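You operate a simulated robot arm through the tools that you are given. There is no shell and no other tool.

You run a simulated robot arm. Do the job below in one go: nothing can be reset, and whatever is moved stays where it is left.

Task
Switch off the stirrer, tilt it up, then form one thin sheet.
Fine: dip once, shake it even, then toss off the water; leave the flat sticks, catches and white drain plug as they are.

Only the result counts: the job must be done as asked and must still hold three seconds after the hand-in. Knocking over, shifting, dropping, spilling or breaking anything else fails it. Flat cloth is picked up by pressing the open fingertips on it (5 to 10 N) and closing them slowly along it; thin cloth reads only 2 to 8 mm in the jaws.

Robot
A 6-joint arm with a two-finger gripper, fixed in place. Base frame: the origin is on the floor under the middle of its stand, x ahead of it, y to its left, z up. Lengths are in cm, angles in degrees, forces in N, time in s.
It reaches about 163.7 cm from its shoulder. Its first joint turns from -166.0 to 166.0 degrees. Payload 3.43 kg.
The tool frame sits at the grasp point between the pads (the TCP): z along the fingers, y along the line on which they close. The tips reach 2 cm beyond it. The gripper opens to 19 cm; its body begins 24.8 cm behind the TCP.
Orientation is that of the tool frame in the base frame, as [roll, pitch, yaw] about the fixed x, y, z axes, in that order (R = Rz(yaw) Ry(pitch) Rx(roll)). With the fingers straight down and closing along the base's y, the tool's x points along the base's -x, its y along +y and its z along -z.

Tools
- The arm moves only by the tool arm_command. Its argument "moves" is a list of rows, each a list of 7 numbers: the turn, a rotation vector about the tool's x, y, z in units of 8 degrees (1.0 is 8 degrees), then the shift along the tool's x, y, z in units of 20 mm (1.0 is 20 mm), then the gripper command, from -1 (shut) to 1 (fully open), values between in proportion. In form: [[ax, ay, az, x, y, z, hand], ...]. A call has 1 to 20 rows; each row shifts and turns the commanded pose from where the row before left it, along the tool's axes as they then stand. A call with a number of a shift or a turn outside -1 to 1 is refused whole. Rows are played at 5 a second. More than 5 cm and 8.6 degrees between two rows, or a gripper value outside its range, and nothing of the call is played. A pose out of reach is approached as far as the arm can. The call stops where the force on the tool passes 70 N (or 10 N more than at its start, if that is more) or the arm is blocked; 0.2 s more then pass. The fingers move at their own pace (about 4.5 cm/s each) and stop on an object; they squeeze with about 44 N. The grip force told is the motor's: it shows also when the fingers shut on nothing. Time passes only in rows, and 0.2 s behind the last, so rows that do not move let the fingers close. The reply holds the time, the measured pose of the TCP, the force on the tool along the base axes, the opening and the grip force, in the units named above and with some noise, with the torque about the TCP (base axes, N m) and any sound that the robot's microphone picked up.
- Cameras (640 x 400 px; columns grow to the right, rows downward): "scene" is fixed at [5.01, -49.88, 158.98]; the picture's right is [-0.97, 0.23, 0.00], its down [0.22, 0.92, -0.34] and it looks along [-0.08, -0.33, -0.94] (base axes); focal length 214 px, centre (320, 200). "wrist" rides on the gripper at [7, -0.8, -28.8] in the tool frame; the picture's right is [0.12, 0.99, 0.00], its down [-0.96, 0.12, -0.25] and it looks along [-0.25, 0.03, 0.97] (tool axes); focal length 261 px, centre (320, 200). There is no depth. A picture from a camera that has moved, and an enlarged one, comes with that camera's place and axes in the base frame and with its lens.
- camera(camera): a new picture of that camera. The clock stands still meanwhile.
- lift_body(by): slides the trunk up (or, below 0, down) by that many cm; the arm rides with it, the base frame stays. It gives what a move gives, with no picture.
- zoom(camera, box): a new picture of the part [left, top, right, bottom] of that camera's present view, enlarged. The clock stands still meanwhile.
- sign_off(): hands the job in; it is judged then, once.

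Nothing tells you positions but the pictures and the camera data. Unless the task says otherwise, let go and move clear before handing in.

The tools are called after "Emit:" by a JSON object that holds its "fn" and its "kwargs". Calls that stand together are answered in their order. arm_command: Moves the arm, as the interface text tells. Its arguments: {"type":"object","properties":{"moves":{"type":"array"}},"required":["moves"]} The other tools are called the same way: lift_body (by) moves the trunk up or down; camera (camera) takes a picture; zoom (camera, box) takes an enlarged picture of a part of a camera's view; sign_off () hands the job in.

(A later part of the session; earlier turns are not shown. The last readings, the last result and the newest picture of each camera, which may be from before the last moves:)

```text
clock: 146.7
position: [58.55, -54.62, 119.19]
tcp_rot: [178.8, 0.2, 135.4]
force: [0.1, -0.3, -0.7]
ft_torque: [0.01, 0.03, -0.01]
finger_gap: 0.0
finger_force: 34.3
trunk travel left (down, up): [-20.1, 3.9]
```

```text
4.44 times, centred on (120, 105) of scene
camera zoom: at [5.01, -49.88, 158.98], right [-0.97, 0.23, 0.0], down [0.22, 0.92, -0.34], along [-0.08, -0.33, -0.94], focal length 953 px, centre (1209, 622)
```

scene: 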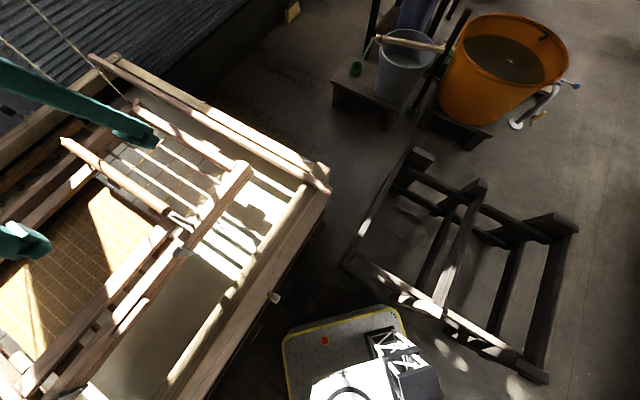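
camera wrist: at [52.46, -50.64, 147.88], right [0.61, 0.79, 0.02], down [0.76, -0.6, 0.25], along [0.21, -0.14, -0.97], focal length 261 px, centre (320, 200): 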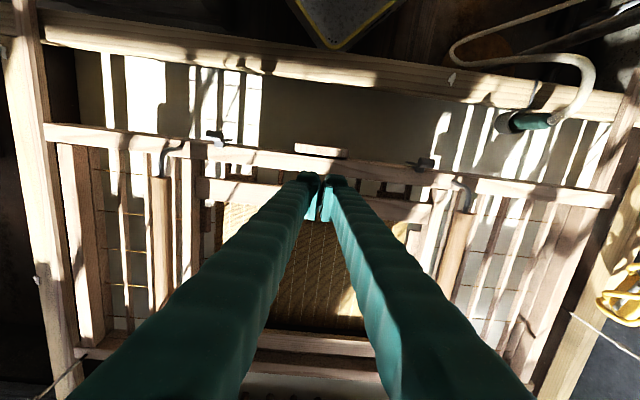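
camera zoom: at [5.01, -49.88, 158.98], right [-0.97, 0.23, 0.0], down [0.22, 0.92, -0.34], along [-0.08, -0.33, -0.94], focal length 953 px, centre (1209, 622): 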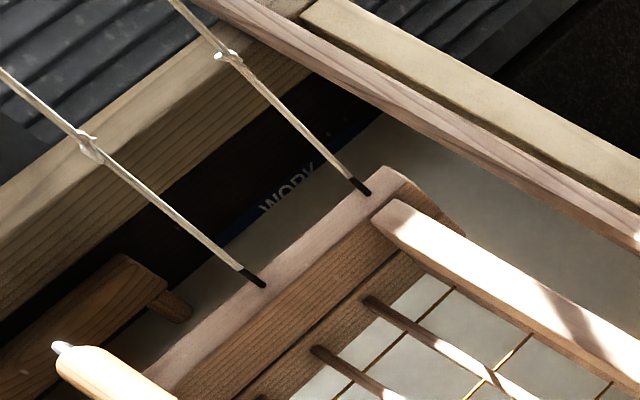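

All back at rest. Descending onto the near rail centre again.

Emit:
{"fn": "arm_command", "kwargs": {"moves": [[0, 0, 0, 0.1, 0, 1, -1], [0, 0, 0, 0.1, 0, 1, -1], [0, 0, 0, 0, 0, 1, -1], [0, 0, 0, 0, 0, 1, -1], [0, 0, 0, 0, 0, 1, -1], [0, 0, 0, 0, 0, 1, -1], [0, 0, 0, 0, 0, 1, -1], [0, 0, 0, 0, 0, 1, -1], [0, 0, 0, 0, 0, 1, -1], [0, 0, 0, 0, 0, 1, -1], [0, 0, 0, 0, 0, 0.9, -1], [0, 0, 0, 0, 0, 0, -1]]}}

Emit:
{"fn": "arm_command", "kwargs": {"moves": [[0, 0, 0, 0, 0, 0.5, -1], [0, 0, 0, 0, 0, 0.5, -1], [0, 0, 0, 0, 0, 0.5, -1], [0, 0, 0, 0, 0, 0.5, -1], [0, 0, 0, 0, 0, 0.5, -1], [0, 0, 0, 0, 0, 0.5, -1], [0, 0, 0, 0, 0, 0, -1], [0, 0, 0, 0, 0, 0, -1]]}}

Emit:
{"fn": "arm_command", "kwargs": {"moves": [[0, 0, 0, 0, 0, 0.5, -1], [0, 0, 0, 0, 0, 0.5, -1], [0, 0, 0, 0, 0, 0, -1], [0, 0, 0, 0, 0, 0, -1]]}}

Emit:
{"fn": "camera", "kwargs": {"camera": "scene"}}

Emit:
{"fn": "zoom", "kwargs": {"camera": "scene", "box": [60, 60, 180, 150]}}

Emit:
{"fn": "zoom", "kwargs": {"camera": "scene", "box": [140, 140, 260, 260]}}

```text
clock: 149.2
position: [58.69, -53.96, 97.38]
tcp_rot: [178.6, 0.2, 135.4]
force: [-0.1, 0.2, 0.3]
ft_torque: [0.02, -0.02, -0.02]
finger_gap: 0.01
finger_force: 34.6
trunk travel left (down, up): [-20.1, 3.9]
```

```text
clock: 151.1
position: [58.69, -53.86, 91.31]
tcp_rot: [178.7, 0.2, 135.3]
force: [0.2, 0.1, 5.2]
ft_torque: [-0.06, 0.01, 0.02]
finger_gap: 0.0
finger_force: 34.3
trunk travel left (down, up): [-20.1, 3.9]
```

```text
clock: 152.1
position: [58.83, -53.83, 89.18]
tcp_rot: [178.7, 0.2, 135.4]
force: [-0.4, 0.4, 5.9]
ft_torque: [-0.12, 0.03, -0.03]
finger_gap: 0.0
finger_force: 34.2
trunk travel left (down, up): [-20.1, 3.9]
```

```text
taken
```

scene: 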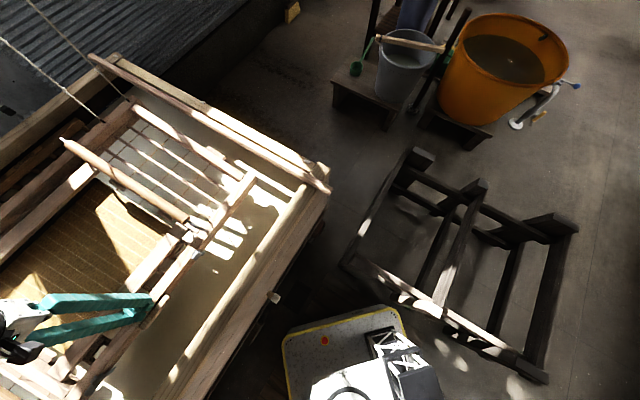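

```text
4.44 times, centred on (120, 105) of scene
camera zoom: at [5.01, -49.88, 158.98], right [-0.97, 0.23, 0.0], down [0.22, 0.92, -0.34], along [-0.08, -0.33, -0.94], focal length 953 px, centre (1209, 622)
```

zoom: 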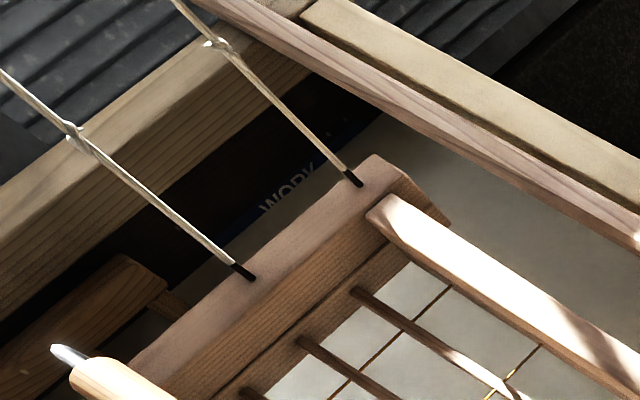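

```text
3.33 times, centred on (200, 200) of scene
camera zoom: at [5.01, -49.88, 158.98], right [-0.97, 0.23, 0.0], down [0.22, 0.92, -0.34], along [-0.08, -0.33, -0.94], focal length 715 px, centre (720, 200)
```

zoom: 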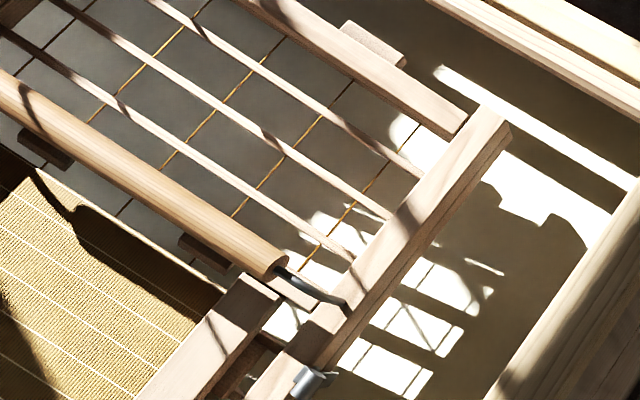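

Under 6 N the whole keta now sinks softly with about 10° near-side-down tilt – so it is nearly counterbalanced. I'll back off and test pushing from handle 1 near its mid-length, to see if the keta stays level lengthwise.

Emit:
{"fn": "arm_command", "kwargs": {"moves": [[0, 0, 0, 0, 0, -0.5, -1], [0, 0, 0, 0, 0, -0.5, -1], [0, 0, 0, 0, 0, -0.5, -1], [0, 0, 0, 0, 0, -0.5, -1], [0, 0, 0, 0, 0, -0.5, -1], [0, 0, 0, 0, 0, -0.5, -1], [0, 0, 0, 0, 0, -0.5, -1], [0, 0, 0, 0, 0, -0.5, -1], [0, 0, 0, 0, 0, -1, -1], [0, 0, 0, 0, 0, -1, -0.3], [0, 0, 0, 0, 0, -1, -0.3], [0, 0, 0, 0, 0, -1, -0.3], [0, 0, 0, 0, 0, -1, -0.3], [0, 0, 0, 0, 0, -1, -0.3]]}}

Emit:
{"fn": "lift_body", "kwargs": {"by": 3.8}}

Emit:
{"fn": "arm_command", "kwargs": {"moves": [[0, 0, 0, -0.5, -0.98, 0, -0.3], [0, 0, 0, -0.5, -0.98, 0, -0.3], [0, 0, 0, -0.5, -0.98, 0, -0.3], [0, 0, 0, -0.5, -0.98, 0, -0.3], [0, 0, 0, -0.5, -0.98, 0, -0.3], [0, 0, 0, -0.5, -0.98, 0, -0.3], [0, 0, 0, -0.5, -0.98, 0, -0.3], [0, 0, 0, -0.5, -0.98, 0, -0.3], [0, 0, 0, -0.5, -0.98, 0, -0.3], [0, 0, 0, -0.5, -0.98, 0, -0.3], [0, 0, 0, -0.5, -0.98, 0, -0.3], [0, 0, 0, -0.5, -0.98, 0, -0.3], [0, 0, 0, -0.5, -0.98, 0, -0.3], [0, 0, 0, -0.5, -0.98, 0, -0.3], [0, 0, 0, -0.5, -0.98, 0, -0.3], [0, 0, 0, -0.5, -0.98, 0, -0.3], [0, 0, 0, 0, 0, 0, -0.3]]}}

Emit:
{"fn": "camera", "kwargs": {"camera": "wrist"}}

```text
clock: 155.1
position: [58.19, -54.1, 109.27]
tcp_rot: [178.8, 0.3, 135.4]
force: [0.0, -0.7, 0.1]
ft_torque: [0.0, 0.04, 0.0]
finger_gap: 6.66
finger_force: 0.0
trunk travel left (down, up): [-20.1, 3.9]
```

```text
clock: 155.9
position: [58.26, -54.17, 113.14]
tcp_rot: [178.7, 0.2, 135.4]
force: [-0.4, 0.6, 0.4]
ft_torque: [0.02, 0.01, -0.01]
finger_gap: 6.63
finger_force: 0.1
trunk travel left (down, up): [-23.9, 0.1]
```

```text
clock: 159.5
position: [47.59, -87.98, 112.43]
tcp_rot: [178.6, 0.2, 135.4]
force: [-0.4, -0.7, -0.4]
ft_torque: [0.04, 0.04, -0.02]
finger_gap: 6.69
finger_force: 0.1
trunk travel left (down, up): [-23.9, 0.1]
```

```text
taken
camera wrist: at [41.52, -84.06, 141.19], right [0.61, 0.79, 0.02], down [0.76, -0.6, 0.25], along [0.21, -0.14, -0.97], focal length 261 px, centre (320, 200)
```

wrist: 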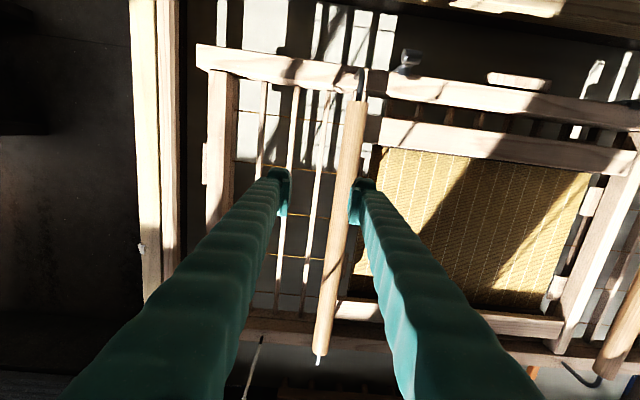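

Emit:
{"fn": "arm_command", "kwargs": {"moves": [[0, 0, 0, -0.87, 0.66, 0, -0.3], [0, 0, 0, -0.87, 0.66, 0, -0.3], [0, 0, 0, -0.87, 0.66, 0, -0.3], [0, 0, 0, 0, 0, 0.85, -0.3], [0, 0, 0, 0, 0, 0.85, -0.3], [0, 0, 0, 0, 0, 0.85, -0.3], [0, 0, 0, 0, 0, 0, -0.3]]}}

Emit:
{"fn": "camera", "kwargs": {"camera": "wrist"}}

```text
clock: 161.1
position: [54.27, -88.54, 107.54]
tcp_rot: [178.7, 0.2, 135.5]
force: [-0.3, -0.6, -0.4]
ft_torque: [-0.02, -0.01, 0.0]
finger_gap: 6.65
finger_force: 0.1
trunk travel left (down, up): [-23.9, 0.1]
```

```text
taken
camera wrist: at [48.21, -84.52, 136.17], right [0.61, 0.79, 0.02], down [0.76, -0.6, 0.25], along [0.21, -0.14, -0.97], focal length 261 px, centre (320, 200)
```

wrist: 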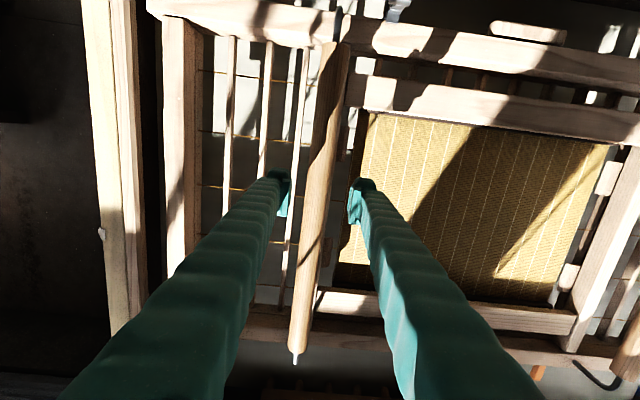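

Emit:
{"fn": "arm_command", "kwargs": {"moves": [[0, 0, 0, 0, 0, 0.9, -0.3], [0, 0, 0, 0, 0, 0.9, -0.3], [0, 0, 0, 0, 0, 0.85, -0.3], [0, 0, 0, 0, 0, 0, -0.3], [0, 0, 0, 0, 0, 0, -1], [0, 0, 0, 0, 0, 0, -1], [0, 0, 0, 0, 0, 0, -1], [0, 0, 0, 0, 0, 0, -1]]}}

Emit:
{"fn": "arm_command", "kwargs": {"moves": [[0, 0, 0, 0, 0, 0.5, -1], [0, 0, 0, 0, 0, 0.5, -1], [0, 0, 0, 0, 0, 0, -1]]}}

Emit:
{"fn": "arm_command", "kwargs": {"moves": [[0, 0, 0, 0, 0, 0.5, -1], [0, 0, 0, 0, 0, 0.5, -1], [0, 0, 0, 0, 0, 0.5, -1], [0, 0, 0, 0, 0, 0, -1], [0, 0, 0, 0, 0, 0, -1]]}}

Emit:
{"fn": "camera", "kwargs": {"camera": "wrist"}}

Emit:
{"fn": "zoom", "kwargs": {"camera": "scene", "box": [60, 60, 260, 200]}}

Emit:
{"fn": "zoom", "kwargs": {"camera": "scene", "box": [0, 220, 240, 400]}}

```text
clock: 162.9
position: [54.28, -88.36, 102.07]
tcp_rot: [178.7, 0.2, 135.5]
force: [0.2, -0.1, -0.3]
ft_torque: [0.03, 0.02, -0.89]
finger_gap: 2.74
finger_force: 44.3
trunk travel left (down, up): [-23.9, 0.1]
```

```text
clock: 163.7
position: [54.27, -88.49, 100.19]
tcp_rot: [178.7, 0.3, 135.4]
force: [-0.6, -0.3, 4.8]
ft_torque: [-0.2, -0.11, -1.0]
finger_gap: 2.73
finger_force: 44.8
trunk travel left (down, up): [-23.9, 0.1]
```

```text
clock: 164.9
position: [54.36, -88.33, 97.34]
tcp_rot: [178.8, 0.2, 135.5]
force: [-0.7, -0.1, 6.3]
ft_torque: [-0.16, -0.12, -0.98]
finger_gap: 2.73
finger_force: 45.0
trunk travel left (down, up): [-23.9, 0.1]
```

```text
taken
camera wrist: at [48.22, -84.36, 125.98], right [0.61, 0.79, 0.02], down [0.76, -0.6, 0.25], along [0.21, -0.14, -0.97], focal length 261 px, centre (320, 200)
```

wrist: 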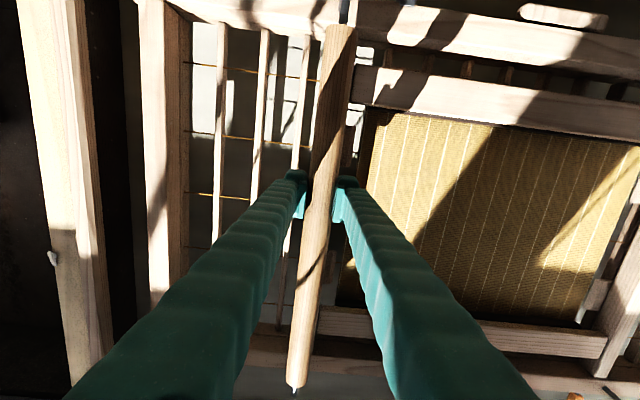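

```text
2.86 times, centred on (160, 130) of scene
camera zoom: at [5.01, -49.88, 158.98], right [-0.97, 0.23, 0.0], down [0.22, 0.92, -0.34], along [-0.08, -0.33, -0.94], focal length 613 px, centre (777, 400)
```

zoom: 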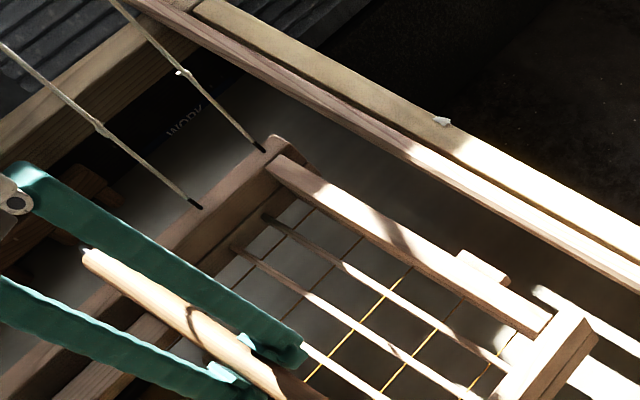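

```text
2.22 times, centred on (120, 310) of scene
camera zoom: at [5.01, -49.88, 158.98], right [-0.97, 0.23, 0.0], down [0.22, 0.92, -0.34], along [-0.08, -0.33, -0.94], focal length 477 px, centre (764, -44)
```

zoom: 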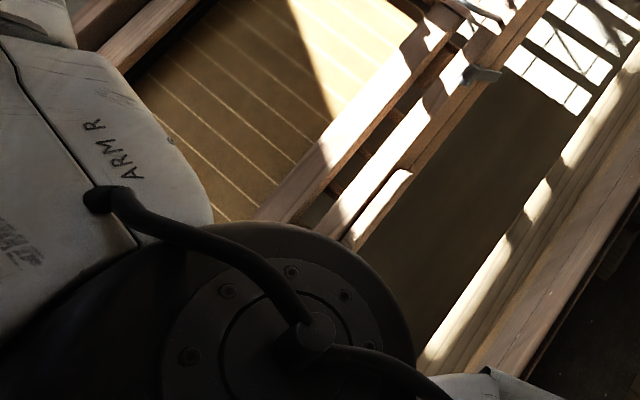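

Good: pushing at the handle lowers the whole keta evenly (no end-roll) with only 6 N. Now a small horizontal test (1–2 cm) in both directions to learn the sway stiffness.

Emit:
{"fn": "arm_command", "kwargs": {"moves": [[0, 0, 0, 0, -0.5, 0, -1], [0, 0, 0, 0, 0, 0, -1], [0, 0, 0, 0, 0, 0, -1]]}}

Emit:
{"fn": "arm_command", "kwargs": {"moves": [[0, 0, 0, 0, -0.5, 0, -1], [0, 0, 0, 0, 0, 0, -1], [0, 0, 0, 0, 0, 0, -1]]}}

Emit:
{"fn": "arm_command", "kwargs": {"moves": [[0, 0, 0, 0.5, 0, 0, -1], [0, 0, 0, 0.5, 0, 0, -1], [0, 0, 0, 0, 0, 0, -1], [0, 0, 0, 0, 0, 0, -1]]}}

Emit:
{"fn": "arm_command", "kwargs": {"moves": [[0, 0, 0, -0.5, 0, 0, -1], [0, 0, 0, -0.5, 0, 0, -1], [0, 0, 0, -0.5, 0, 0, -1], [0, 0, 0, -0.5, 0, 0, -1], [0, 0, 0, 0, 0, 0, -1], [0, 0, 0, 0, 0, 0, -1]]}}

Emit:
{"fn": "camera", "kwargs": {"camera": "wrist"}}

```text
clock: 165.7
position: [53.59, -89.06, 97.26]
tcp_rot: [178.7, 0.3, 135.5]
force: [0.0, 0.4, 6.4]
ft_torque: [-0.17, -0.14, -0.98]
finger_gap: 2.75
finger_force: 44.7
trunk travel left (down, up): [-23.9, 0.1]
```

```text
clock: 166.5
position: [52.91, -89.75, 97.37]
tcp_rot: [178.6, 0.3, 135.4]
force: [1.0, 1.4, 6.1]
ft_torque: [-0.14, -0.15, -0.95]
finger_gap: 2.7
finger_force: 45.0
trunk travel left (down, up): [-23.9, 0.1]
```

```text
clock: 167.5
position: [51.56, -88.32, 97.37]
tcp_rot: [178.7, 0.2, 135.4]
force: [1.0, 1.0, 6.1]
ft_torque: [-0.22, -0.15, -0.97]
finger_gap: 2.69
finger_force: 44.6
trunk travel left (down, up): [-23.9, 0.1]
```

```text
clock: 168.9
position: [54.54, -91.09, 97.3]
tcp_rot: [178.7, 0.2, 135.4]
force: [0.3, 1.5, 6.2]
ft_torque: [-0.16, -0.11, -1.0]
finger_gap: 2.73
finger_force: 44.7
trunk travel left (down, up): [-23.9, 0.1]
```

```text
taken
camera wrist: at [48.39, -87.06, 125.92], right [0.61, 0.79, 0.02], down [0.76, -0.6, 0.25], along [0.21, -0.14, -0.97], focal length 261 px, centre (320, 200)
```

wrist: 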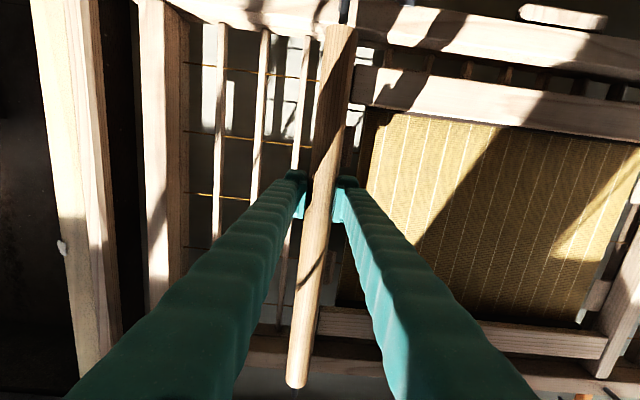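

The keta follows sideways with under 1 N/cm. Now a tilt test in the air: rotate the hand about the long axis (near side down) by 16° and see whether the keta follows.

Emit:
{"fn": "arm_command", "kwargs": {"moves": [[0, 0, 0, 0.5, 0, 0, -1], [0, 0, 0, 0.5, 0, -0.5, -1], [0, 0, 0, 0, 0, -0.5, -1], [0, -0.5, 0, 0, 0, 0, -1], [0, -0.5, 0, 0, 0, 0, -1], [0, 0, 0, 0, 0, 0, -1]]}}

Emit:
{"fn": "arm_command", "kwargs": {"moves": [[0, -0.5, 0, 0, 0, 0, -1], [0, -0.5, 0, 0, 0, 0, -1], [0, 0, 0, 0, 0, 0, -1]]}}

Emit:
{"fn": "camera", "kwargs": {"camera": "wrist"}}

Emit:
{"fn": "zoom", "kwargs": {"camera": "scene", "box": [60, 60, 260, 200]}}

```text
clock: 170.3
position: [53.07, -89.71, 99.17]
tcp_rot: [178.6, 8.2, 135.2]
force: [0.6, 1.2, 5.7]
ft_torque: [0.74, 0.39, -0.62]
finger_gap: 2.71
finger_force: 44.8
trunk travel left (down, up): [-23.9, 0.1]
```

```text
clock: 171.1
position: [53.02, -89.71, 99.2]
tcp_rot: [178.7, 16.2, 135.1]
force: [0.6, 0.8, 5.0]
ft_torque: [0.89, 0.8, -0.17]
finger_gap: 2.71
finger_force: 44.5
trunk travel left (down, up): [-23.9, 0.1]
```

```text
taken
camera wrist: at [41.52, -80.34, 124.84], right [0.62, 0.79, -0.01], down [0.68, -0.53, 0.51], along [0.39, -0.32, -0.86], focal length 261 px, centre (320, 200)
```

wrist: 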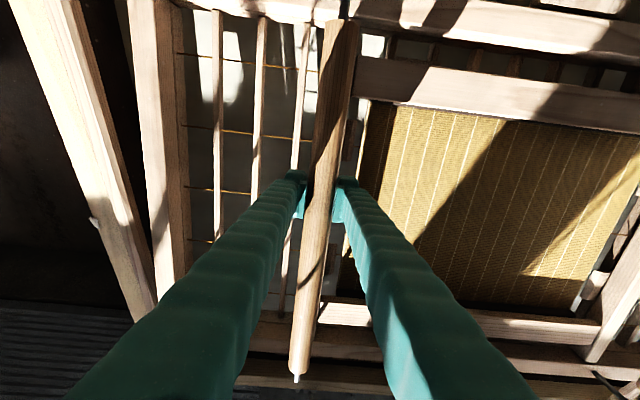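

```text
2.86 times, centred on (160, 130) of scene
camera zoom: at [5.01, -49.88, 158.98], right [-0.97, 0.23, 0.0], down [0.22, 0.92, -0.34], along [-0.08, -0.33, -0.94], focal length 613 px, centre (777, 400)
```

zoom: 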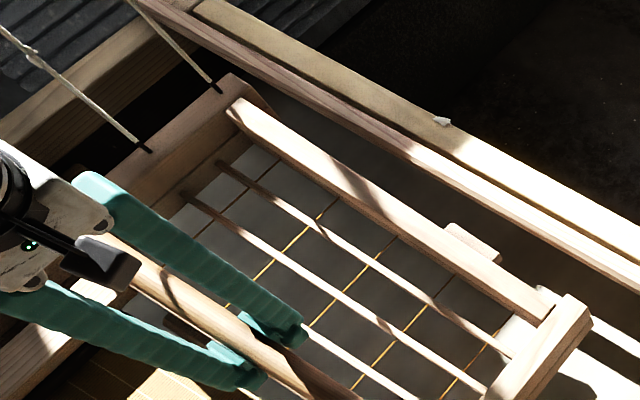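

The keta follows the hand's tilt with only 1.2 Nm. I'll extend the test to about 32°.

Emit:
{"fn": "arm_command", "kwargs": {"moves": [[0, -0.5, 0, 0, 0, 0, -1], [0, -0.5, 0, 0, 0, 0, -1], [0, 0, 0, 0, 0, 0, -1]]}}

Emit:
{"fn": "arm_command", "kwargs": {"moves": [[0, -0.5, 0, 0, 0, 0, -1], [0, -0.5, 0, 0, 0, 0, -1], [0, 0, 0, 0, 0, 0, -1]]}}

Emit:
{"fn": "camera", "kwargs": {"camera": "wrist"}}

Emit:
{"fn": "camera", "kwargs": {"camera": "scene"}}

```text
clock: 171.9
position: [53.05, -89.73, 99.15]
tcp_rot: [178.6, 24.2, 134.8]
force: [0.1, 1.4, 5.0]
ft_torque: [0.88, 0.82, -0.16]
finger_gap: 2.74
finger_force: 45.2
trunk travel left (down, up): [-23.9, 0.1]
```

```text
clock: 172.7
position: [53.0, -89.86, 99.12]
tcp_rot: [178.5, 32.3, 134.5]
force: [0.1, 1.7, 6.2]
ft_torque: [0.81, 0.78, -0.22]
finger_gap: 2.68
finger_force: 45.2
trunk travel left (down, up): [-23.9, 0.1]
```

```text
taken
camera wrist: at [36.96, -75.76, 119.7], right [0.63, 0.78, -0.04], down [0.55, -0.41, 0.73], along [0.55, -0.48, -0.69], focal length 261 px, centre (320, 200)
```

wrist: 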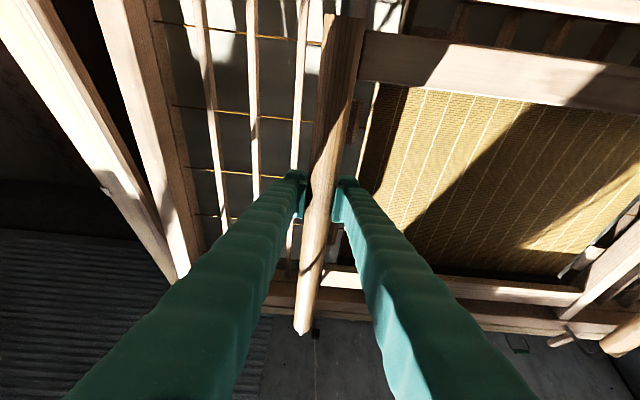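

```text
taken
```

scene: 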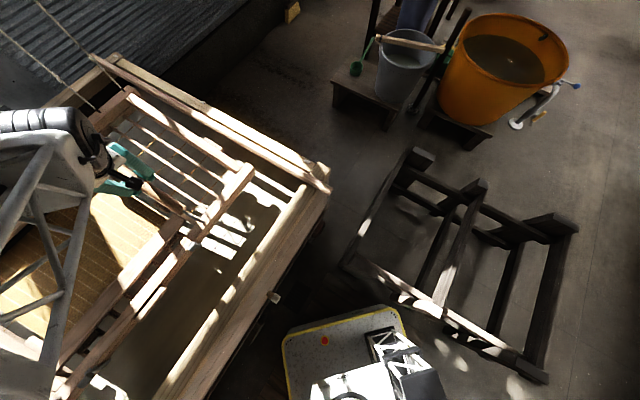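

Grip torque saturates around 1.2 Nm (keta at ~17° tilt here). A grip somewhat nearer the near end will give more tilt for the toss. I'll return the keta to rest, release, and regrip about 7 cm closer to the near end.

Emit:
{"fn": "arm_command", "kwargs": {"moves": [[0, 0.5, 0, 0, 0, 0, -1], [0, 0.5, 0, 0, 0, 0, -1], [0, 0.5, 0, 0, 0, 0, -1], [0, 0.5, 0, 0, 0, 0, -1], [0, 0.5, 0, 0, 0, 0, -1], [0, 0.5, 0, 0, 0, 0, -1], [0, 0.5, 0, 0, 0, 0, -1], [0, 0.5, 0, 0, 0, 0, -1], [0, 0, 0, 0, 0.5, -0.5, -1], [0, 0, 0, 0, 0.5, -0.5, -1], [0, 0, 0, 0, 0, -0.3, -1], [0, 0, 0, 0, 0, 0, -1]]}}

Emit:
{"fn": "arm_command", "kwargs": {"moves": [[0, 0, 0, 0, 0, 0, -0.5], [0, 0, 0, 0, 0, 0, -0.3], [0, 0, 0, 0, 0, 0, -0.3], [0, 0, 0, 0, 0, 0, -0.3], [0, 0, 0, 0, 0, 0, -0.3], [0, 0, 0, 0, 0, 0, -0.3]]}}

Emit:
{"fn": "camera", "kwargs": {"camera": "wrist"}}

Emit:
{"fn": "zoom", "kwargs": {"camera": "scene", "box": [60, 60, 180, 150]}}

```text
clock: 175.3
position: [54.27, -88.37, 102.03]
tcp_rot: [178.7, 0.2, 135.3]
force: [2.0, -0.1, 5.4]
ft_torque: [-1.44, -0.77, -1.26]
finger_gap: 2.68
finger_force: 44.9
trunk travel left (down, up): [-23.9, 0.1]
```

```text
clock: 176.7
position: [54.36, -88.37, 101.86]
tcp_rot: [178.7, 0.2, 135.3]
force: [-0.3, 1.1, 0.3]
ft_torque: [0.04, -0.02, 0.01]
finger_gap: 6.66
finger_force: 0.0
trunk travel left (down, up): [-23.9, 0.1]
```

```text
taken
camera wrist: at [48.23, -84.42, 130.61], right [0.61, 0.79, 0.02], down [0.76, -0.6, 0.25], along [0.21, -0.14, -0.97], focal length 261 px, centre (320, 200)
```

wrist: 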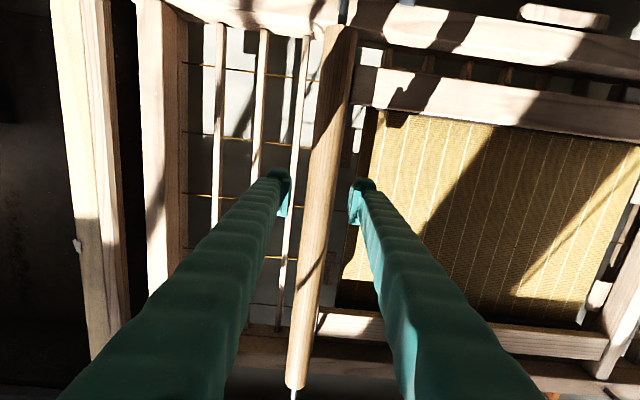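

```text
4.44 times, centred on (120, 105) of scene
camera zoom: at [5.01, -49.88, 158.98], right [-0.97, 0.23, 0.0], down [0.22, 0.92, -0.34], along [-0.08, -0.33, -0.94], focal length 953 px, centre (1209, 622)
```

zoom: 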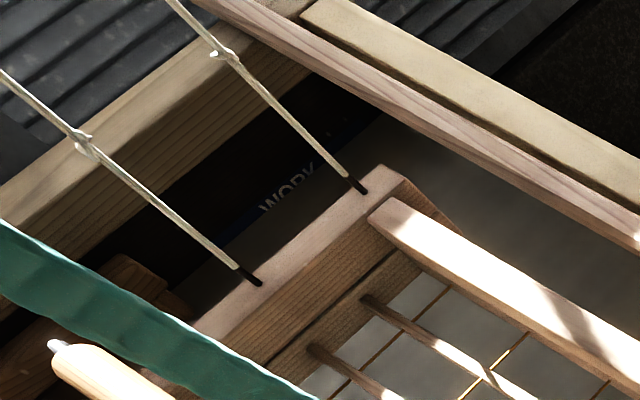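

Keta is at rest. Sliding the open fingers 7 cm along the bar toward the near end and regripping.

Emit:
{"fn": "arm_command", "kwargs": {"moves": [[0, 0, 0, 0.9, 0, 0, -0.3], [0, 0, 0, 0.9, 0, 0, -0.3], [0, 0, 0, 0.9, 0, 0, -0.3], [0, 0, 0, 0.9, 0, 0, -0.3], [0, 0, 0, 0, 0, 0, -0.3], [0, 0, 0, 0, 0, 0, -1], [0, 0, 0, 0, 0, 0, -1], [0, 0, 0, 0, 0, 0, -1], [0, 0, 0, 0, 0, 0, -1], [0, 0, 0, 0, 0, 0, -1]]}}

Emit:
{"fn": "camera", "kwargs": {"camera": "wrist"}}

```text
clock: 178.9
position: [49.07, -83.31, 101.74]
tcp_rot: [178.7, 0.2, 135.4]
force: [0.4, -0.4, 0.0]
ft_torque: [0.08, 0.01, -0.85]
finger_gap: 2.69
finger_force: 44.7
trunk travel left (down, up): [-23.9, 0.1]
```

```text
taken
camera wrist: at [43.06, -79.37, 130.47], right [0.61, 0.79, 0.02], down [0.76, -0.6, 0.25], along [0.21, -0.14, -0.97], focal length 261 px, centre (320, 200)
```

wrist: 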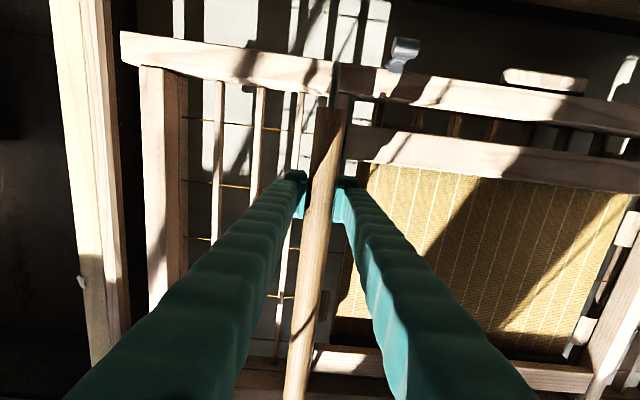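

Gripped at 132 along the width axis. A brief dry rehearsal of the toss tilt (still well above the water) to see the tilt achieved with this grip.

Emit:
{"fn": "arm_command", "kwargs": {"moves": [[0, -1, 0, 0, 0, 0.6, -1], [0, -1, 0, 0.2, 0, 0.6, -1], [0, -1, 0, 0.2, 0, 0.6, -1], [0, -1, 0, 0.2, 0, 0.4, -1], [0, 0, 0, 0, 0, 0, -1]]}}

Emit:
{"fn": "camera", "kwargs": {"camera": "wrist"}}

Emit:
{"fn": "camera", "kwargs": {"camera": "scene"}}

Emit:
{"fn": "zoom", "kwargs": {"camera": "scene", "box": [60, 40, 260, 260]}}

```text
clock: 180.1
position: [48.99, -83.02, 97.33]
tcp_rot: [178.5, 32.3, 134.6]
force: [-0.8, 0.4, 6.1]
ft_torque: [0.52, 0.53, -0.25]
finger_gap: 2.7
finger_force: 45.3
trunk travel left (down, up): [-23.9, 0.1]
```

```text
taken
camera wrist: at [33.02, -68.99, 117.8], right [0.63, 0.78, -0.04], down [0.55, -0.41, 0.73], along [0.55, -0.48, -0.69], focal length 261 px, centre (320, 200)
```

wrist: 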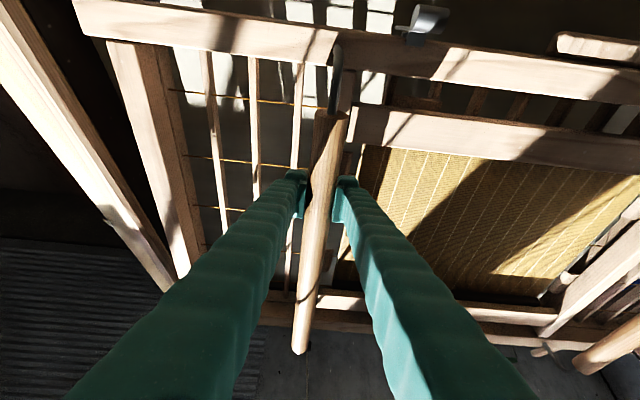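

```text
taken
```

scene: 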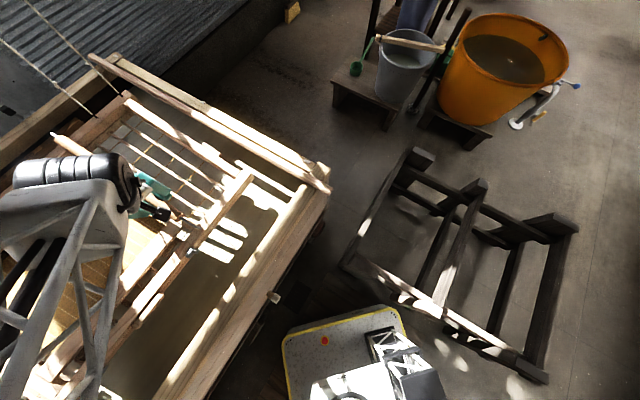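

```text
1.82 times, centred on (160, 150) of scene
camera zoom: at [5.01, -49.88, 158.98], right [-0.97, 0.23, 0.0], down [0.22, 0.92, -0.34], along [-0.08, -0.33, -0.94], focal length 390 px, centre (611, 291)
```

zoom: 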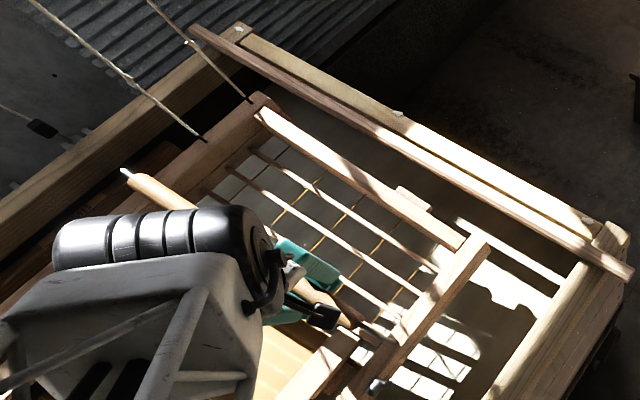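

The keta's tilt reaches about 10° each way on its springs, so the toss will be a quick flick within that range. I'll return to vertical, release to let the keta settle, and regrip for the real run.

Emit:
{"fn": "arm_command", "kwargs": {"moves": [[0, 1, 0, 0, 0, 0, -1], [0, 1, 0, 0, 0, 0, -1], [0, 1, 0, 0, 0, -0.3, -1], [0, 1, 0, 0, 0, -0.3, -1], [0, 0, 0, 0, 0, -0.6, -1], [0, 0, 0, 0, 0, -0.6, -1], [0, 0, 0, 0, 0, -0.35, -1], [0, 0, 0, 0, 0, 0, -0.5], [0, 0, 0, 0, 0, 0, -0.3], [0, 0, 0, 0, 0, 0, -0.3], [0, 0, 0, 0, 0, 0, -0.3], [0, 0, 0, 0, 0, 0, -0.3]]}}

Emit:
{"fn": "camera", "kwargs": {"camera": "wrist"}}

Emit:
{"fn": "zoom", "kwargs": {"camera": "scene", "box": [60, 60, 180, 150]}}

Emit:
{"fn": "zoom", "kwargs": {"camera": "scene", "box": [140, 140, 260, 260]}}

```text
clock: 182.7
position: [48.87, -82.91, 101.39]
tcp_rot: [178.7, 0.2, 135.4]
force: [0.6, -0.2, -0.1]
ft_torque: [0.0, -0.01, -0.02]
finger_gap: 6.68
finger_force: 0.0
trunk travel left (down, up): [-23.9, 0.1]
```

```text
taken
camera wrist: at [42.73, -78.95, 130.14], right [0.61, 0.79, 0.02], down [0.76, -0.6, 0.25], along [0.21, -0.14, -0.97], focal length 261 px, centre (320, 200)
```

wrist: 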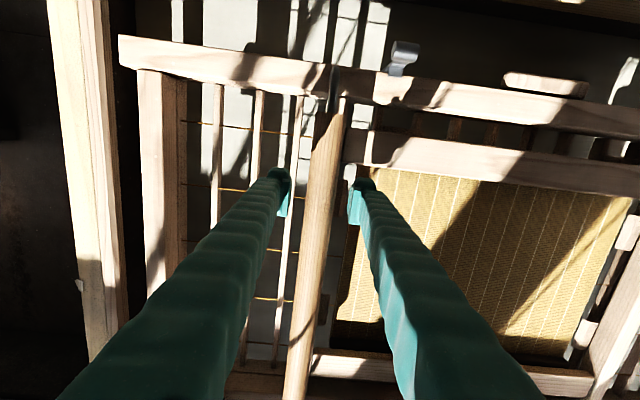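

```text
4.44 times, centred on (120, 105) of scene
camera zoom: at [5.01, -49.88, 158.98], right [-0.97, 0.23, 0.0], down [0.22, 0.92, -0.34], along [-0.08, -0.33, -0.94], focal length 953 px, centre (1209, 622)
```

zoom: 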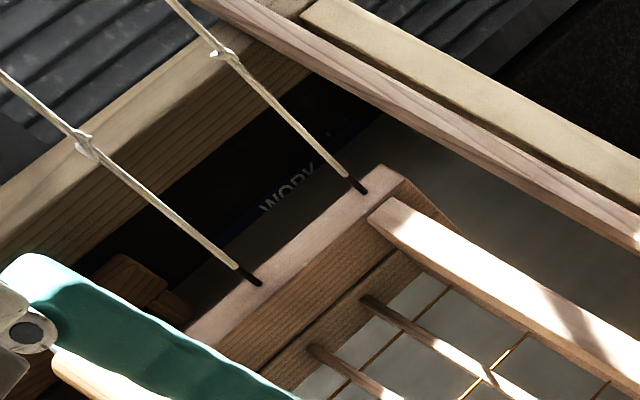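

```text
3.33 times, centred on (200, 200) of scene
camera zoom: at [5.01, -49.88, 158.98], right [-0.97, 0.23, 0.0], down [0.22, 0.92, -0.34], along [-0.08, -0.33, -0.94], focal length 715 px, centre (720, 200)
```

zoom: 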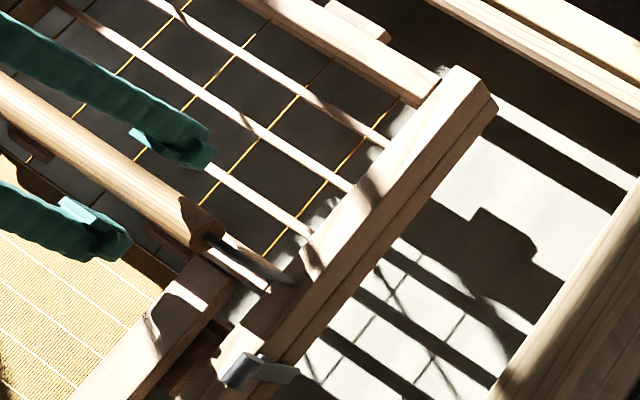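

The water looks different from before – less milky in the shadows. Let me check whether the pulp is settling since the stirrer stopped.

Emit:
{"fn": "camera", "kwargs": {"camera": "scene"}}

Emit:
{"fn": "zoom", "kwargs": {"camera": "scene", "box": [180, 170, 340, 300]}}

Emit:
{"fn": "zoom", "kwargs": {"camera": "wrist", "box": [120, 0, 440, 180]}}

```text
taken
```

scene: 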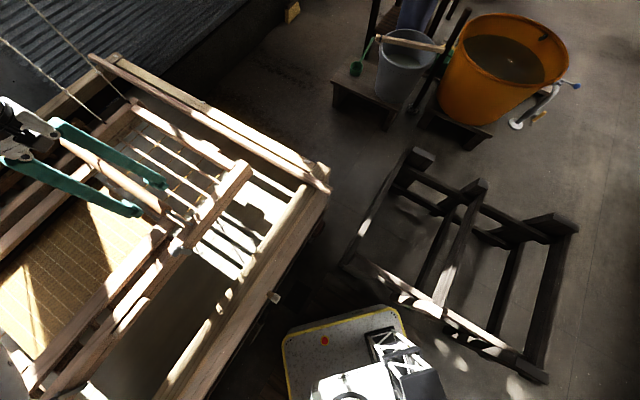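

```text
3.08 times, centred on (260, 235) of scene
camera zoom: at [5.01, -49.88, 158.98], right [-0.97, 0.23, 0.0], down [0.22, 0.92, -0.34], along [-0.08, -0.33, -0.94], focal length 660 px, centre (505, 92)
```

zoom: 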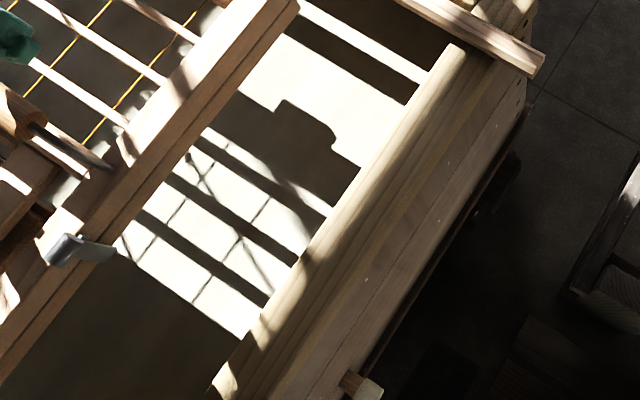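

```text
2.00 times, centred on (280, 90) of wrist
camera zoom: at [42.73, -78.95, 130.14], right [0.61, 0.79, 0.02], down [0.76, -0.6, 0.25], along [0.21, -0.14, -0.97], focal length 521 px, centre (400, 420)
```

zoom: 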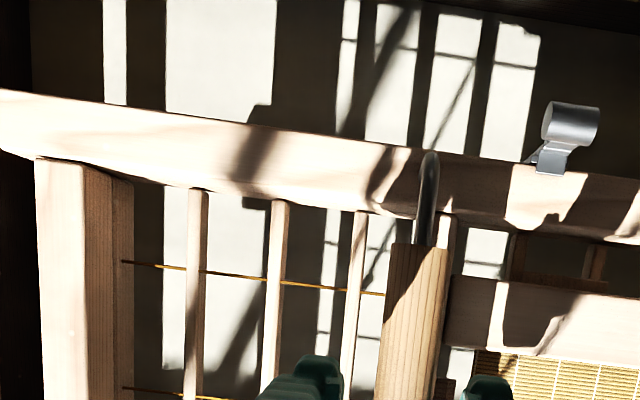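

The pulp is visibly settling (stirrer off for ~150 s; it stayed milky for the first ~90 s). A sheet now would be poor, so I'll briefly re-stir: tilt the stirrer down, run it until milky, switch off, tilt up again, and then dip straight away. First I leave the keta and reset the trunk.

Emit:
{"fn": "arm_command", "kwargs": {"moves": [[0, 0, 0, 0, 0, -1, -0.3], [0, 0, 0, 0, 0, -1, -0.3], [0, 0, 0, 0, 0, -1, -0.3], [0, 0, 0, 0.8, 0.5, -1, -0.3], [0, 0, 0, 0.8, 0.5, -1, 0], [0, 0, 0, 0.8, 0.5, -1, 0], [0, 0, 0, 0.8, 1, -1, 0], [0, 0, 0, 0.8, 1, -1, 0], [0, 0, 0, 0.8, 1, -1, 0], [0, 0, 0, 0.8, 1, -1, 0], [0, 0, 0, 0.8, 1, -0.5, 0], [0, 0, 0, 0.8, 1, 0, 0], [0, 0, 0, 0.8, 1, 0, 0], [0, 0, 0, 0.8, 1, 0, 0], [0, 0, 0, 0.8, 1, 0, 0], [0, 0, 0, 0.8, 1, 0, 0], [0, 0, 0, 0.8, 1, 0, 0]]}}

Emit:
{"fn": "lift_body", "kwargs": {"by": -3.8}}

Emit:
{"fn": "arm_command", "kwargs": {"moves": [[0, 0, -1, 0, 0, 0, 0], [0, 0, -1, 0, 0, 0, 0], [0, 0, -1, 0, 0, 0, 0], [0, 0, -1, 0, 0, 0, 0], [0, 0, -1, 0, 0, 0, 0], [0, 0, -1, 0, 0, 0, 0], [0, 0, -1, 0, 0, 0, 0], [0, 0, -1, 0, 0, 0, 0], [0, 0, -1, 0, 0, 0, 0], [0, 0, -1, 0, 0, 0, 0], [0, 0, -1, 0, 0, 0, 0], [0, 0, -0.5, 0, 0, 0, 0]]}}

```text
clock: 186.3
position: [50.05, -49.64, 122.92]
tcp_rot: [178.8, 0.1, 135.4]
force: [0.0, -0.1, -0.4]
ft_torque: [0.11, 0.0, 0.0]
finger_gap: 9.52
finger_force: 0.1
trunk travel left (down, up): [-23.9, 0.1]
```

```text
clock: 187.1
position: [50.03, -49.62, 119.09]
tcp_rot: [178.7, 0.1, 135.4]
force: [-0.4, -0.1, 0.9]
ft_torque: [-0.02, -0.02, -0.01]
finger_gap: 9.51
finger_force: 0.0
trunk travel left (down, up): [-20.1, 3.9]
```

```text
clock: 189.7
position: [50.15, -49.69, 119.08]
tcp_rot: [-179.8, 1.3, -132.5]
force: [0.8, -0.2, 0.0]
ft_torque: [0.01, -0.01, 0.03]
finger_gap: 9.5
finger_force: 0.1
trunk travel left (down, up): [-20.1, 3.9]
```

Emit:
{"fn": "arm_command", "kwargs": {"moves": [[0, 0, 0, -0.985, 0.94, -0.25, 0], [0, 0, 0, -0.985, 0.94, -0.25, 0], [0, 0, 0, -0.985, 0.94, -0.25, 0], [0, 0, 0, -0.985, 0.94, -0.25, 0], [0, 0, 0, -0.985, 0.94, -0.25, 0], [0, 0, 0, -0.985, 0.94, -0.25, 0], [0, 0, 0, -0.985, 0.94, -0.25, 0], [0, 0, 0, -0.985, 0.94, -0.25, 0], [0, 0, 0, -0.985, 0.94, -0.25, 0], [0, 0, 0, -0.985, 0.94, -0.25, 0], [0, 0, 0, -0.985, 0.94, -0.25, 0], [0, 0, 0, -0.985, 0.94, -0.25, 0], [0, 0, 0, -0.985, 0.94, -0.25, 0], [0, 0, 0, -0.985, 0.94, -0.25, 0], [0, 0, 0, -0.985, 0.94, -0.25, 0], [0, 0, 0, -0.985, 0.94, -0.25, 0], [0, 0, 0, -0.985, 0.94, -0.25, 0], [0, 0, 0, -0.985, 0.94, -0.25, 0], [0, 0, 0, -0.985, 0.94, -0.25, 0], [0, 0, 0, -0.985, 0.94, -0.25, 0]]}}

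Emit:
{"fn": "arm_command", "kwargs": {"moves": [[0, 0, 0, -0.985, 0.94, 0, 0], [0, 0, 0, -0.985, 0.94, 0, 0], [0, 0, 0, -0.985, 0.94, 0, 0], [0, 0, 0, -0.985, 0.94, 0, 0], [0, 0, 0, -0.985, 0.94, 0, 0], [0, 0, 0, -0.985, 0.94, 0, 0], [0, 0, 0, -0.985, 0.94, 0, 0], [0, 0, 0, -0.985, 0.94, 0, 0], [0, 0, 0, -0.985, 0.94, 0, 0], [0, 0, 0, -0.985, 0.94, 0, 0], [0, 0, 0, -0.985, 0.94, 0, 0], [0, 0, 0, -0.985, 0.94, 0, 0], [0, 0, 0, -0.985, 0.94, 0, 0], [0, 0, 0, -0.985, 0.94, 0, 0], [0, 0, 0, -0.985, 0.94, 0, 0], [0, 0, 0, -0.985, 0.94, 0, 0], [0, 0, 0, -0.985, 0.94, 0, 0], [0, 0, 0, -0.985, 0.94, 0, 0]]}}

Emit:
{"fn": "camera", "kwargs": {"camera": "wrist"}}

```text
clock: 193.9
position: [48.86, 4.68, 129.84]
tcp_rot: [-179.7, 1.2, -132.6]
force: [-0.3, -0.5, 0.8]
ft_torque: [0.08, 0.02, -0.02]
finger_gap: 9.51
finger_force: 0.1
trunk travel left (down, up): [-20.1, 3.9]
```

```text
clock: 197.7
position: [47.83, 53.83, 130.6]
tcp_rot: [-179.8, 1.4, -132.7]
force: [-0.6, 0.2, -0.3]
ft_torque: [0.13, -0.07, 0.0]
finger_gap: 9.5
finger_force: 0.1
trunk travel left (down, up): [-20.1, 3.9]
```

```text
taken
camera wrist: at [43.16, 47.69, 159.23], right [-0.81, 0.58, -0.01], down [0.56, 0.78, 0.27], along [0.16, 0.21, -0.96], focal length 261 px, centre (320, 200)
```

wrist: 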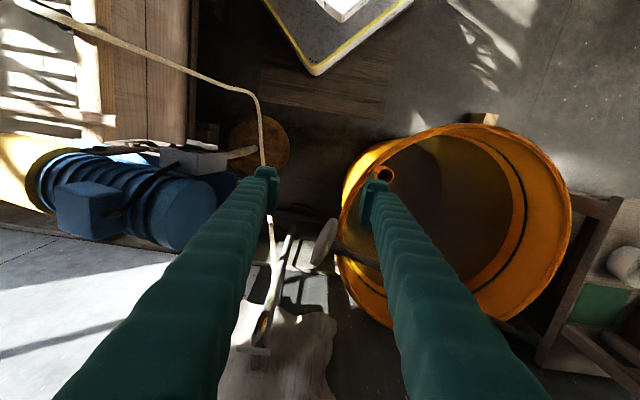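

Now lower a bit and rotate the hand to point at the handle from the outer side.

Emit:
{"fn": "arm_command", "kwargs": {"moves": [[0, 0, 0, -0.6, 0.26, 0.86, -0.3], [0, 0, 0, -0.6, 0.26, 0.86, -0.3], [0, 0, 0, -0.6, 0.26, 0.86, -0.3], [0, 0, 0, -0.6, 0.26, 0.86, -0.3], [0, 0, 0, -0.6, 0.26, 0.86, -0.3], [1, 0, 0, 0, 0, 0, -0.3], [1, 0, 0, 0, 0, 0, -0.3], [1, 0, 0, 0, 0, 0, -0.3], [1, 0, 0, 0, 0, 0, -0.3], [1, 0, 0, 0, 0, 0, -0.3], [1, 0, 0, 0, 0, 0, -0.3], [1, 0, 0, 0, 0, 0, -0.3], [1, 0, 0, 0, 0, 0, -0.3], [1, 0, 0, 0, 0, 0, -0.3], [1, 0, 0, 0, 0, 0, -0.3], [0.8, 0, 0, 0, 0, 0, -0.3]]}}

Emit:
{"fn": "camera", "kwargs": {"camera": "wrist"}}

```text
clock: 201.1
position: [53.15, 58.55, 120.39]
tcp_rot: [-94.0, 1.4, -131.4]
force: [0.4, 0.2, 0.6]
ft_torque: [0.07, 0.08, 0.11]
finger_gap: 6.65
finger_force: 0.0
out of reach, approached as far as the arm can: row 15, 16
trunk travel left (down, up): [-20.1, 3.9]
```

```text
taken
camera wrist: at [26.9, 72.01, 123.0], right [-0.11, -0.03, -0.99], down [0.44, 0.89, -0.07], along [0.89, -0.45, -0.09], focal length 261 px, centre (320, 200)
```

wrist: 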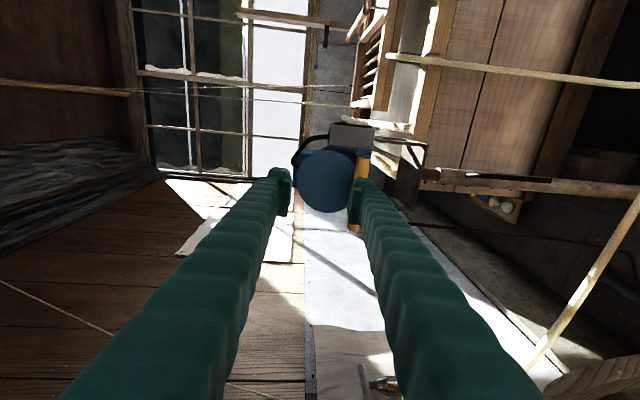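

The handle is just below the finger axis. Lining up and advancing to straddle it.

Emit:
{"fn": "arm_command", "kwargs": {"moves": [[0, 0, 0, -0.21, 0.86, 0, -0.3], [0, 0, 0, -0.21, 0.86, 0, -0.3], [0, 0, 0, -0.21, 0.86, 0, -0.3], [0, 0, 0, -0.21, 0.86, 0, -0.3], [0, 0, 0, 0, 0, 0.9, -0.3], [0, 0, 0, 0, 0, 0.9, -0.3], [0, 0, 0, 0, 0, 0.9, -0.3], [0, 0, 0, 0, 0, 0.9, -0.3], [0, 0, 0, 0, 0, 0, -0.3]]}}

Emit:
{"fn": "zoom", "kwargs": {"camera": "wrist", "box": [200, 60, 440, 270]}}

```text
clock: 203.1
position: [59.23, 55.37, 112.95]
tcp_rot: [-93.2, 1.3, -132.6]
force: [0.2, 0.6, 0.8]
ft_torque: [0.0, 0.01, 0.01]
finger_gap: 6.65
finger_force: 0.1
trunk travel left (down, up): [-20.1, 3.9]
```

```text
1.90 times, centred on (320, 165) of wrist
camera zoom: at [33.35, 69.5, 115.36], right [-0.11, -0.03, -0.99], down [0.47, 0.88, -0.08], along [0.88, -0.47, -0.08], focal length 496 px, centre (320, 267)
```

zoom: 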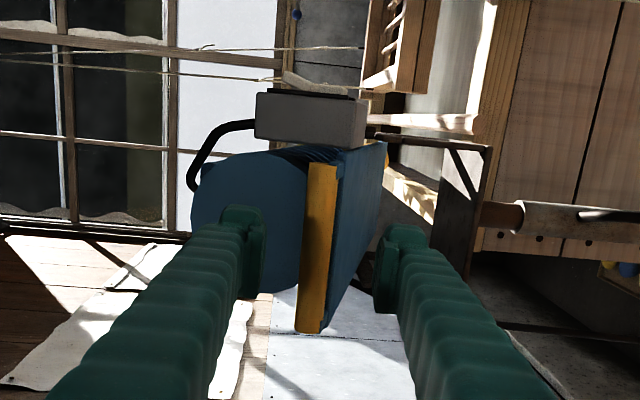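

Bar centred; moving in and raising the handle along its arc to lower the stirrer into the vat.

Emit:
{"fn": "arm_command", "kwargs": {"moves": [[0, 0, 0, 0, 0, 0.8, -0.3], [0, 0, 0, 0, 0, 0.8, -0.3], [0, 0, 0, 0, 0, 0.8, -0.3], [0, 0, 0, 0, 0, 0.8, -0.3], [0, 0, 0, 0, 0, 0.8, -0.3], [0, 0, 0, 0, 0, 0, -0.55], [0, 0, 0, 0, 0, 0, -0.55], [-0.31, 0, 0, 0, -0.775, 0.179, -0.55], [-0.31, 0, 0, 0, -0.771, 0.2, -0.55], [-0.31, 0, 0, 0, -0.765, 0.22, -0.55], [0, 0, 0, 0, 0, 0, -0.55]]}}

Emit:
{"fn": "zoom", "kwargs": {"camera": "wrist", "box": [200, 60, 440, 270]}}

```text
clock: 205.5
position: [66.15, 48.67, 116.99]
tcp_rot: [-100.8, 1.2, -132.5]
force: [0.6, 0.5, 0.1]
ft_torque: [0.02, 0.03, 0.04]
finger_gap: 4.28
finger_force: 0.0
trunk travel left (down, up): [-20.1, 3.9]
```

```text
1.90 times, centred on (320, 165) of wrist
camera zoom: at [40.68, 62.39, 123.14], right [-0.2, 0.05, -0.98], down [0.46, 0.89, -0.05], along [0.87, -0.46, -0.2], focal length 496 px, centre (320, 267)
```

zoom: 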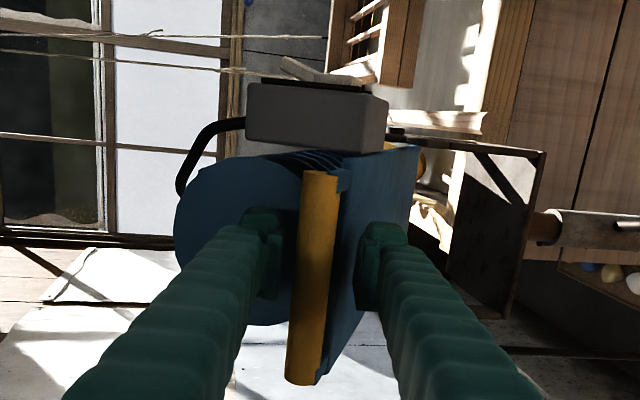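

It follows with no resistance. Continuing to its lower stop.

Emit:
{"fn": "arm_command", "kwargs": {"moves": [[-0.31, 0, 0, 0, -0.758, 0.24, -0.55], [-0.31, 0, 0, 0, -0.752, 0.259, -0.55], [-0.31, 0, 0, 0, -0.746, 0.279, -0.55], [-0.31, 0, 0, 0, -0.4, 0.16, -0.55], [0, 0, 0, 0, 0, 0, -0.55]]}}

Emit:
{"fn": "arm_command", "kwargs": {"moves": [[0, 0, 0, 0, -0.2, 0.08, -0.55], [0, 0, 0, 0, -0.2, 0.08, -0.55], [0, 0, 0, 0, 0, 0, -0.55]]}}

Emit:
{"fn": "zoom", "kwargs": {"camera": "wrist", "box": [200, 60, 440, 270]}}

```text
clock: 206.7
position: [68.52, 46.25, 121.85]
tcp_rot: [-110.7, 1.3, -132.6]
force: [0.2, -0.3, -0.1]
ft_torque: [0.01, 0.0, 0.0]
finger_gap: 4.28
finger_force: 0.1
trunk travel left (down, up): [-20.1, 3.9]
```

```text
clock: 207.5
position: [68.98, 46.02, 122.5]
tcp_rot: [-110.6, 1.2, -132.5]
force: [-7.8, 5.4, -4.2]
ft_torque: [0.23, 0.2, -0.12]
finger_gap: 4.71
finger_force: 3.6
trunk travel left (down, up): [-20.1, 3.9]
```

```text
1.90 times, centred on (320, 165) of wrist
camera zoom: at [44.53, 58.58, 133.18], right [-0.33, 0.16, -0.93], down [0.45, 0.89, 0.0], along [0.83, -0.42, -0.36], focal length 496 px, centre (320, 267)
```

zoom: 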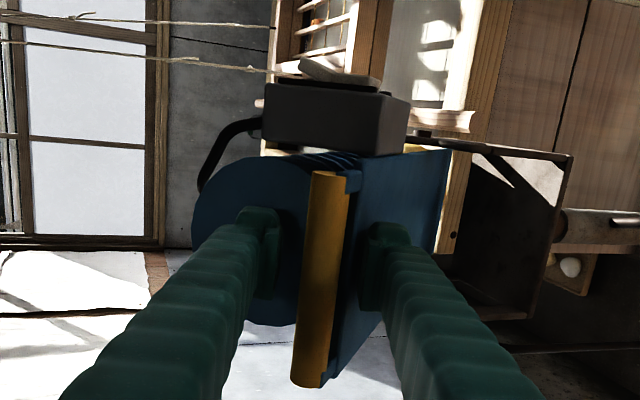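

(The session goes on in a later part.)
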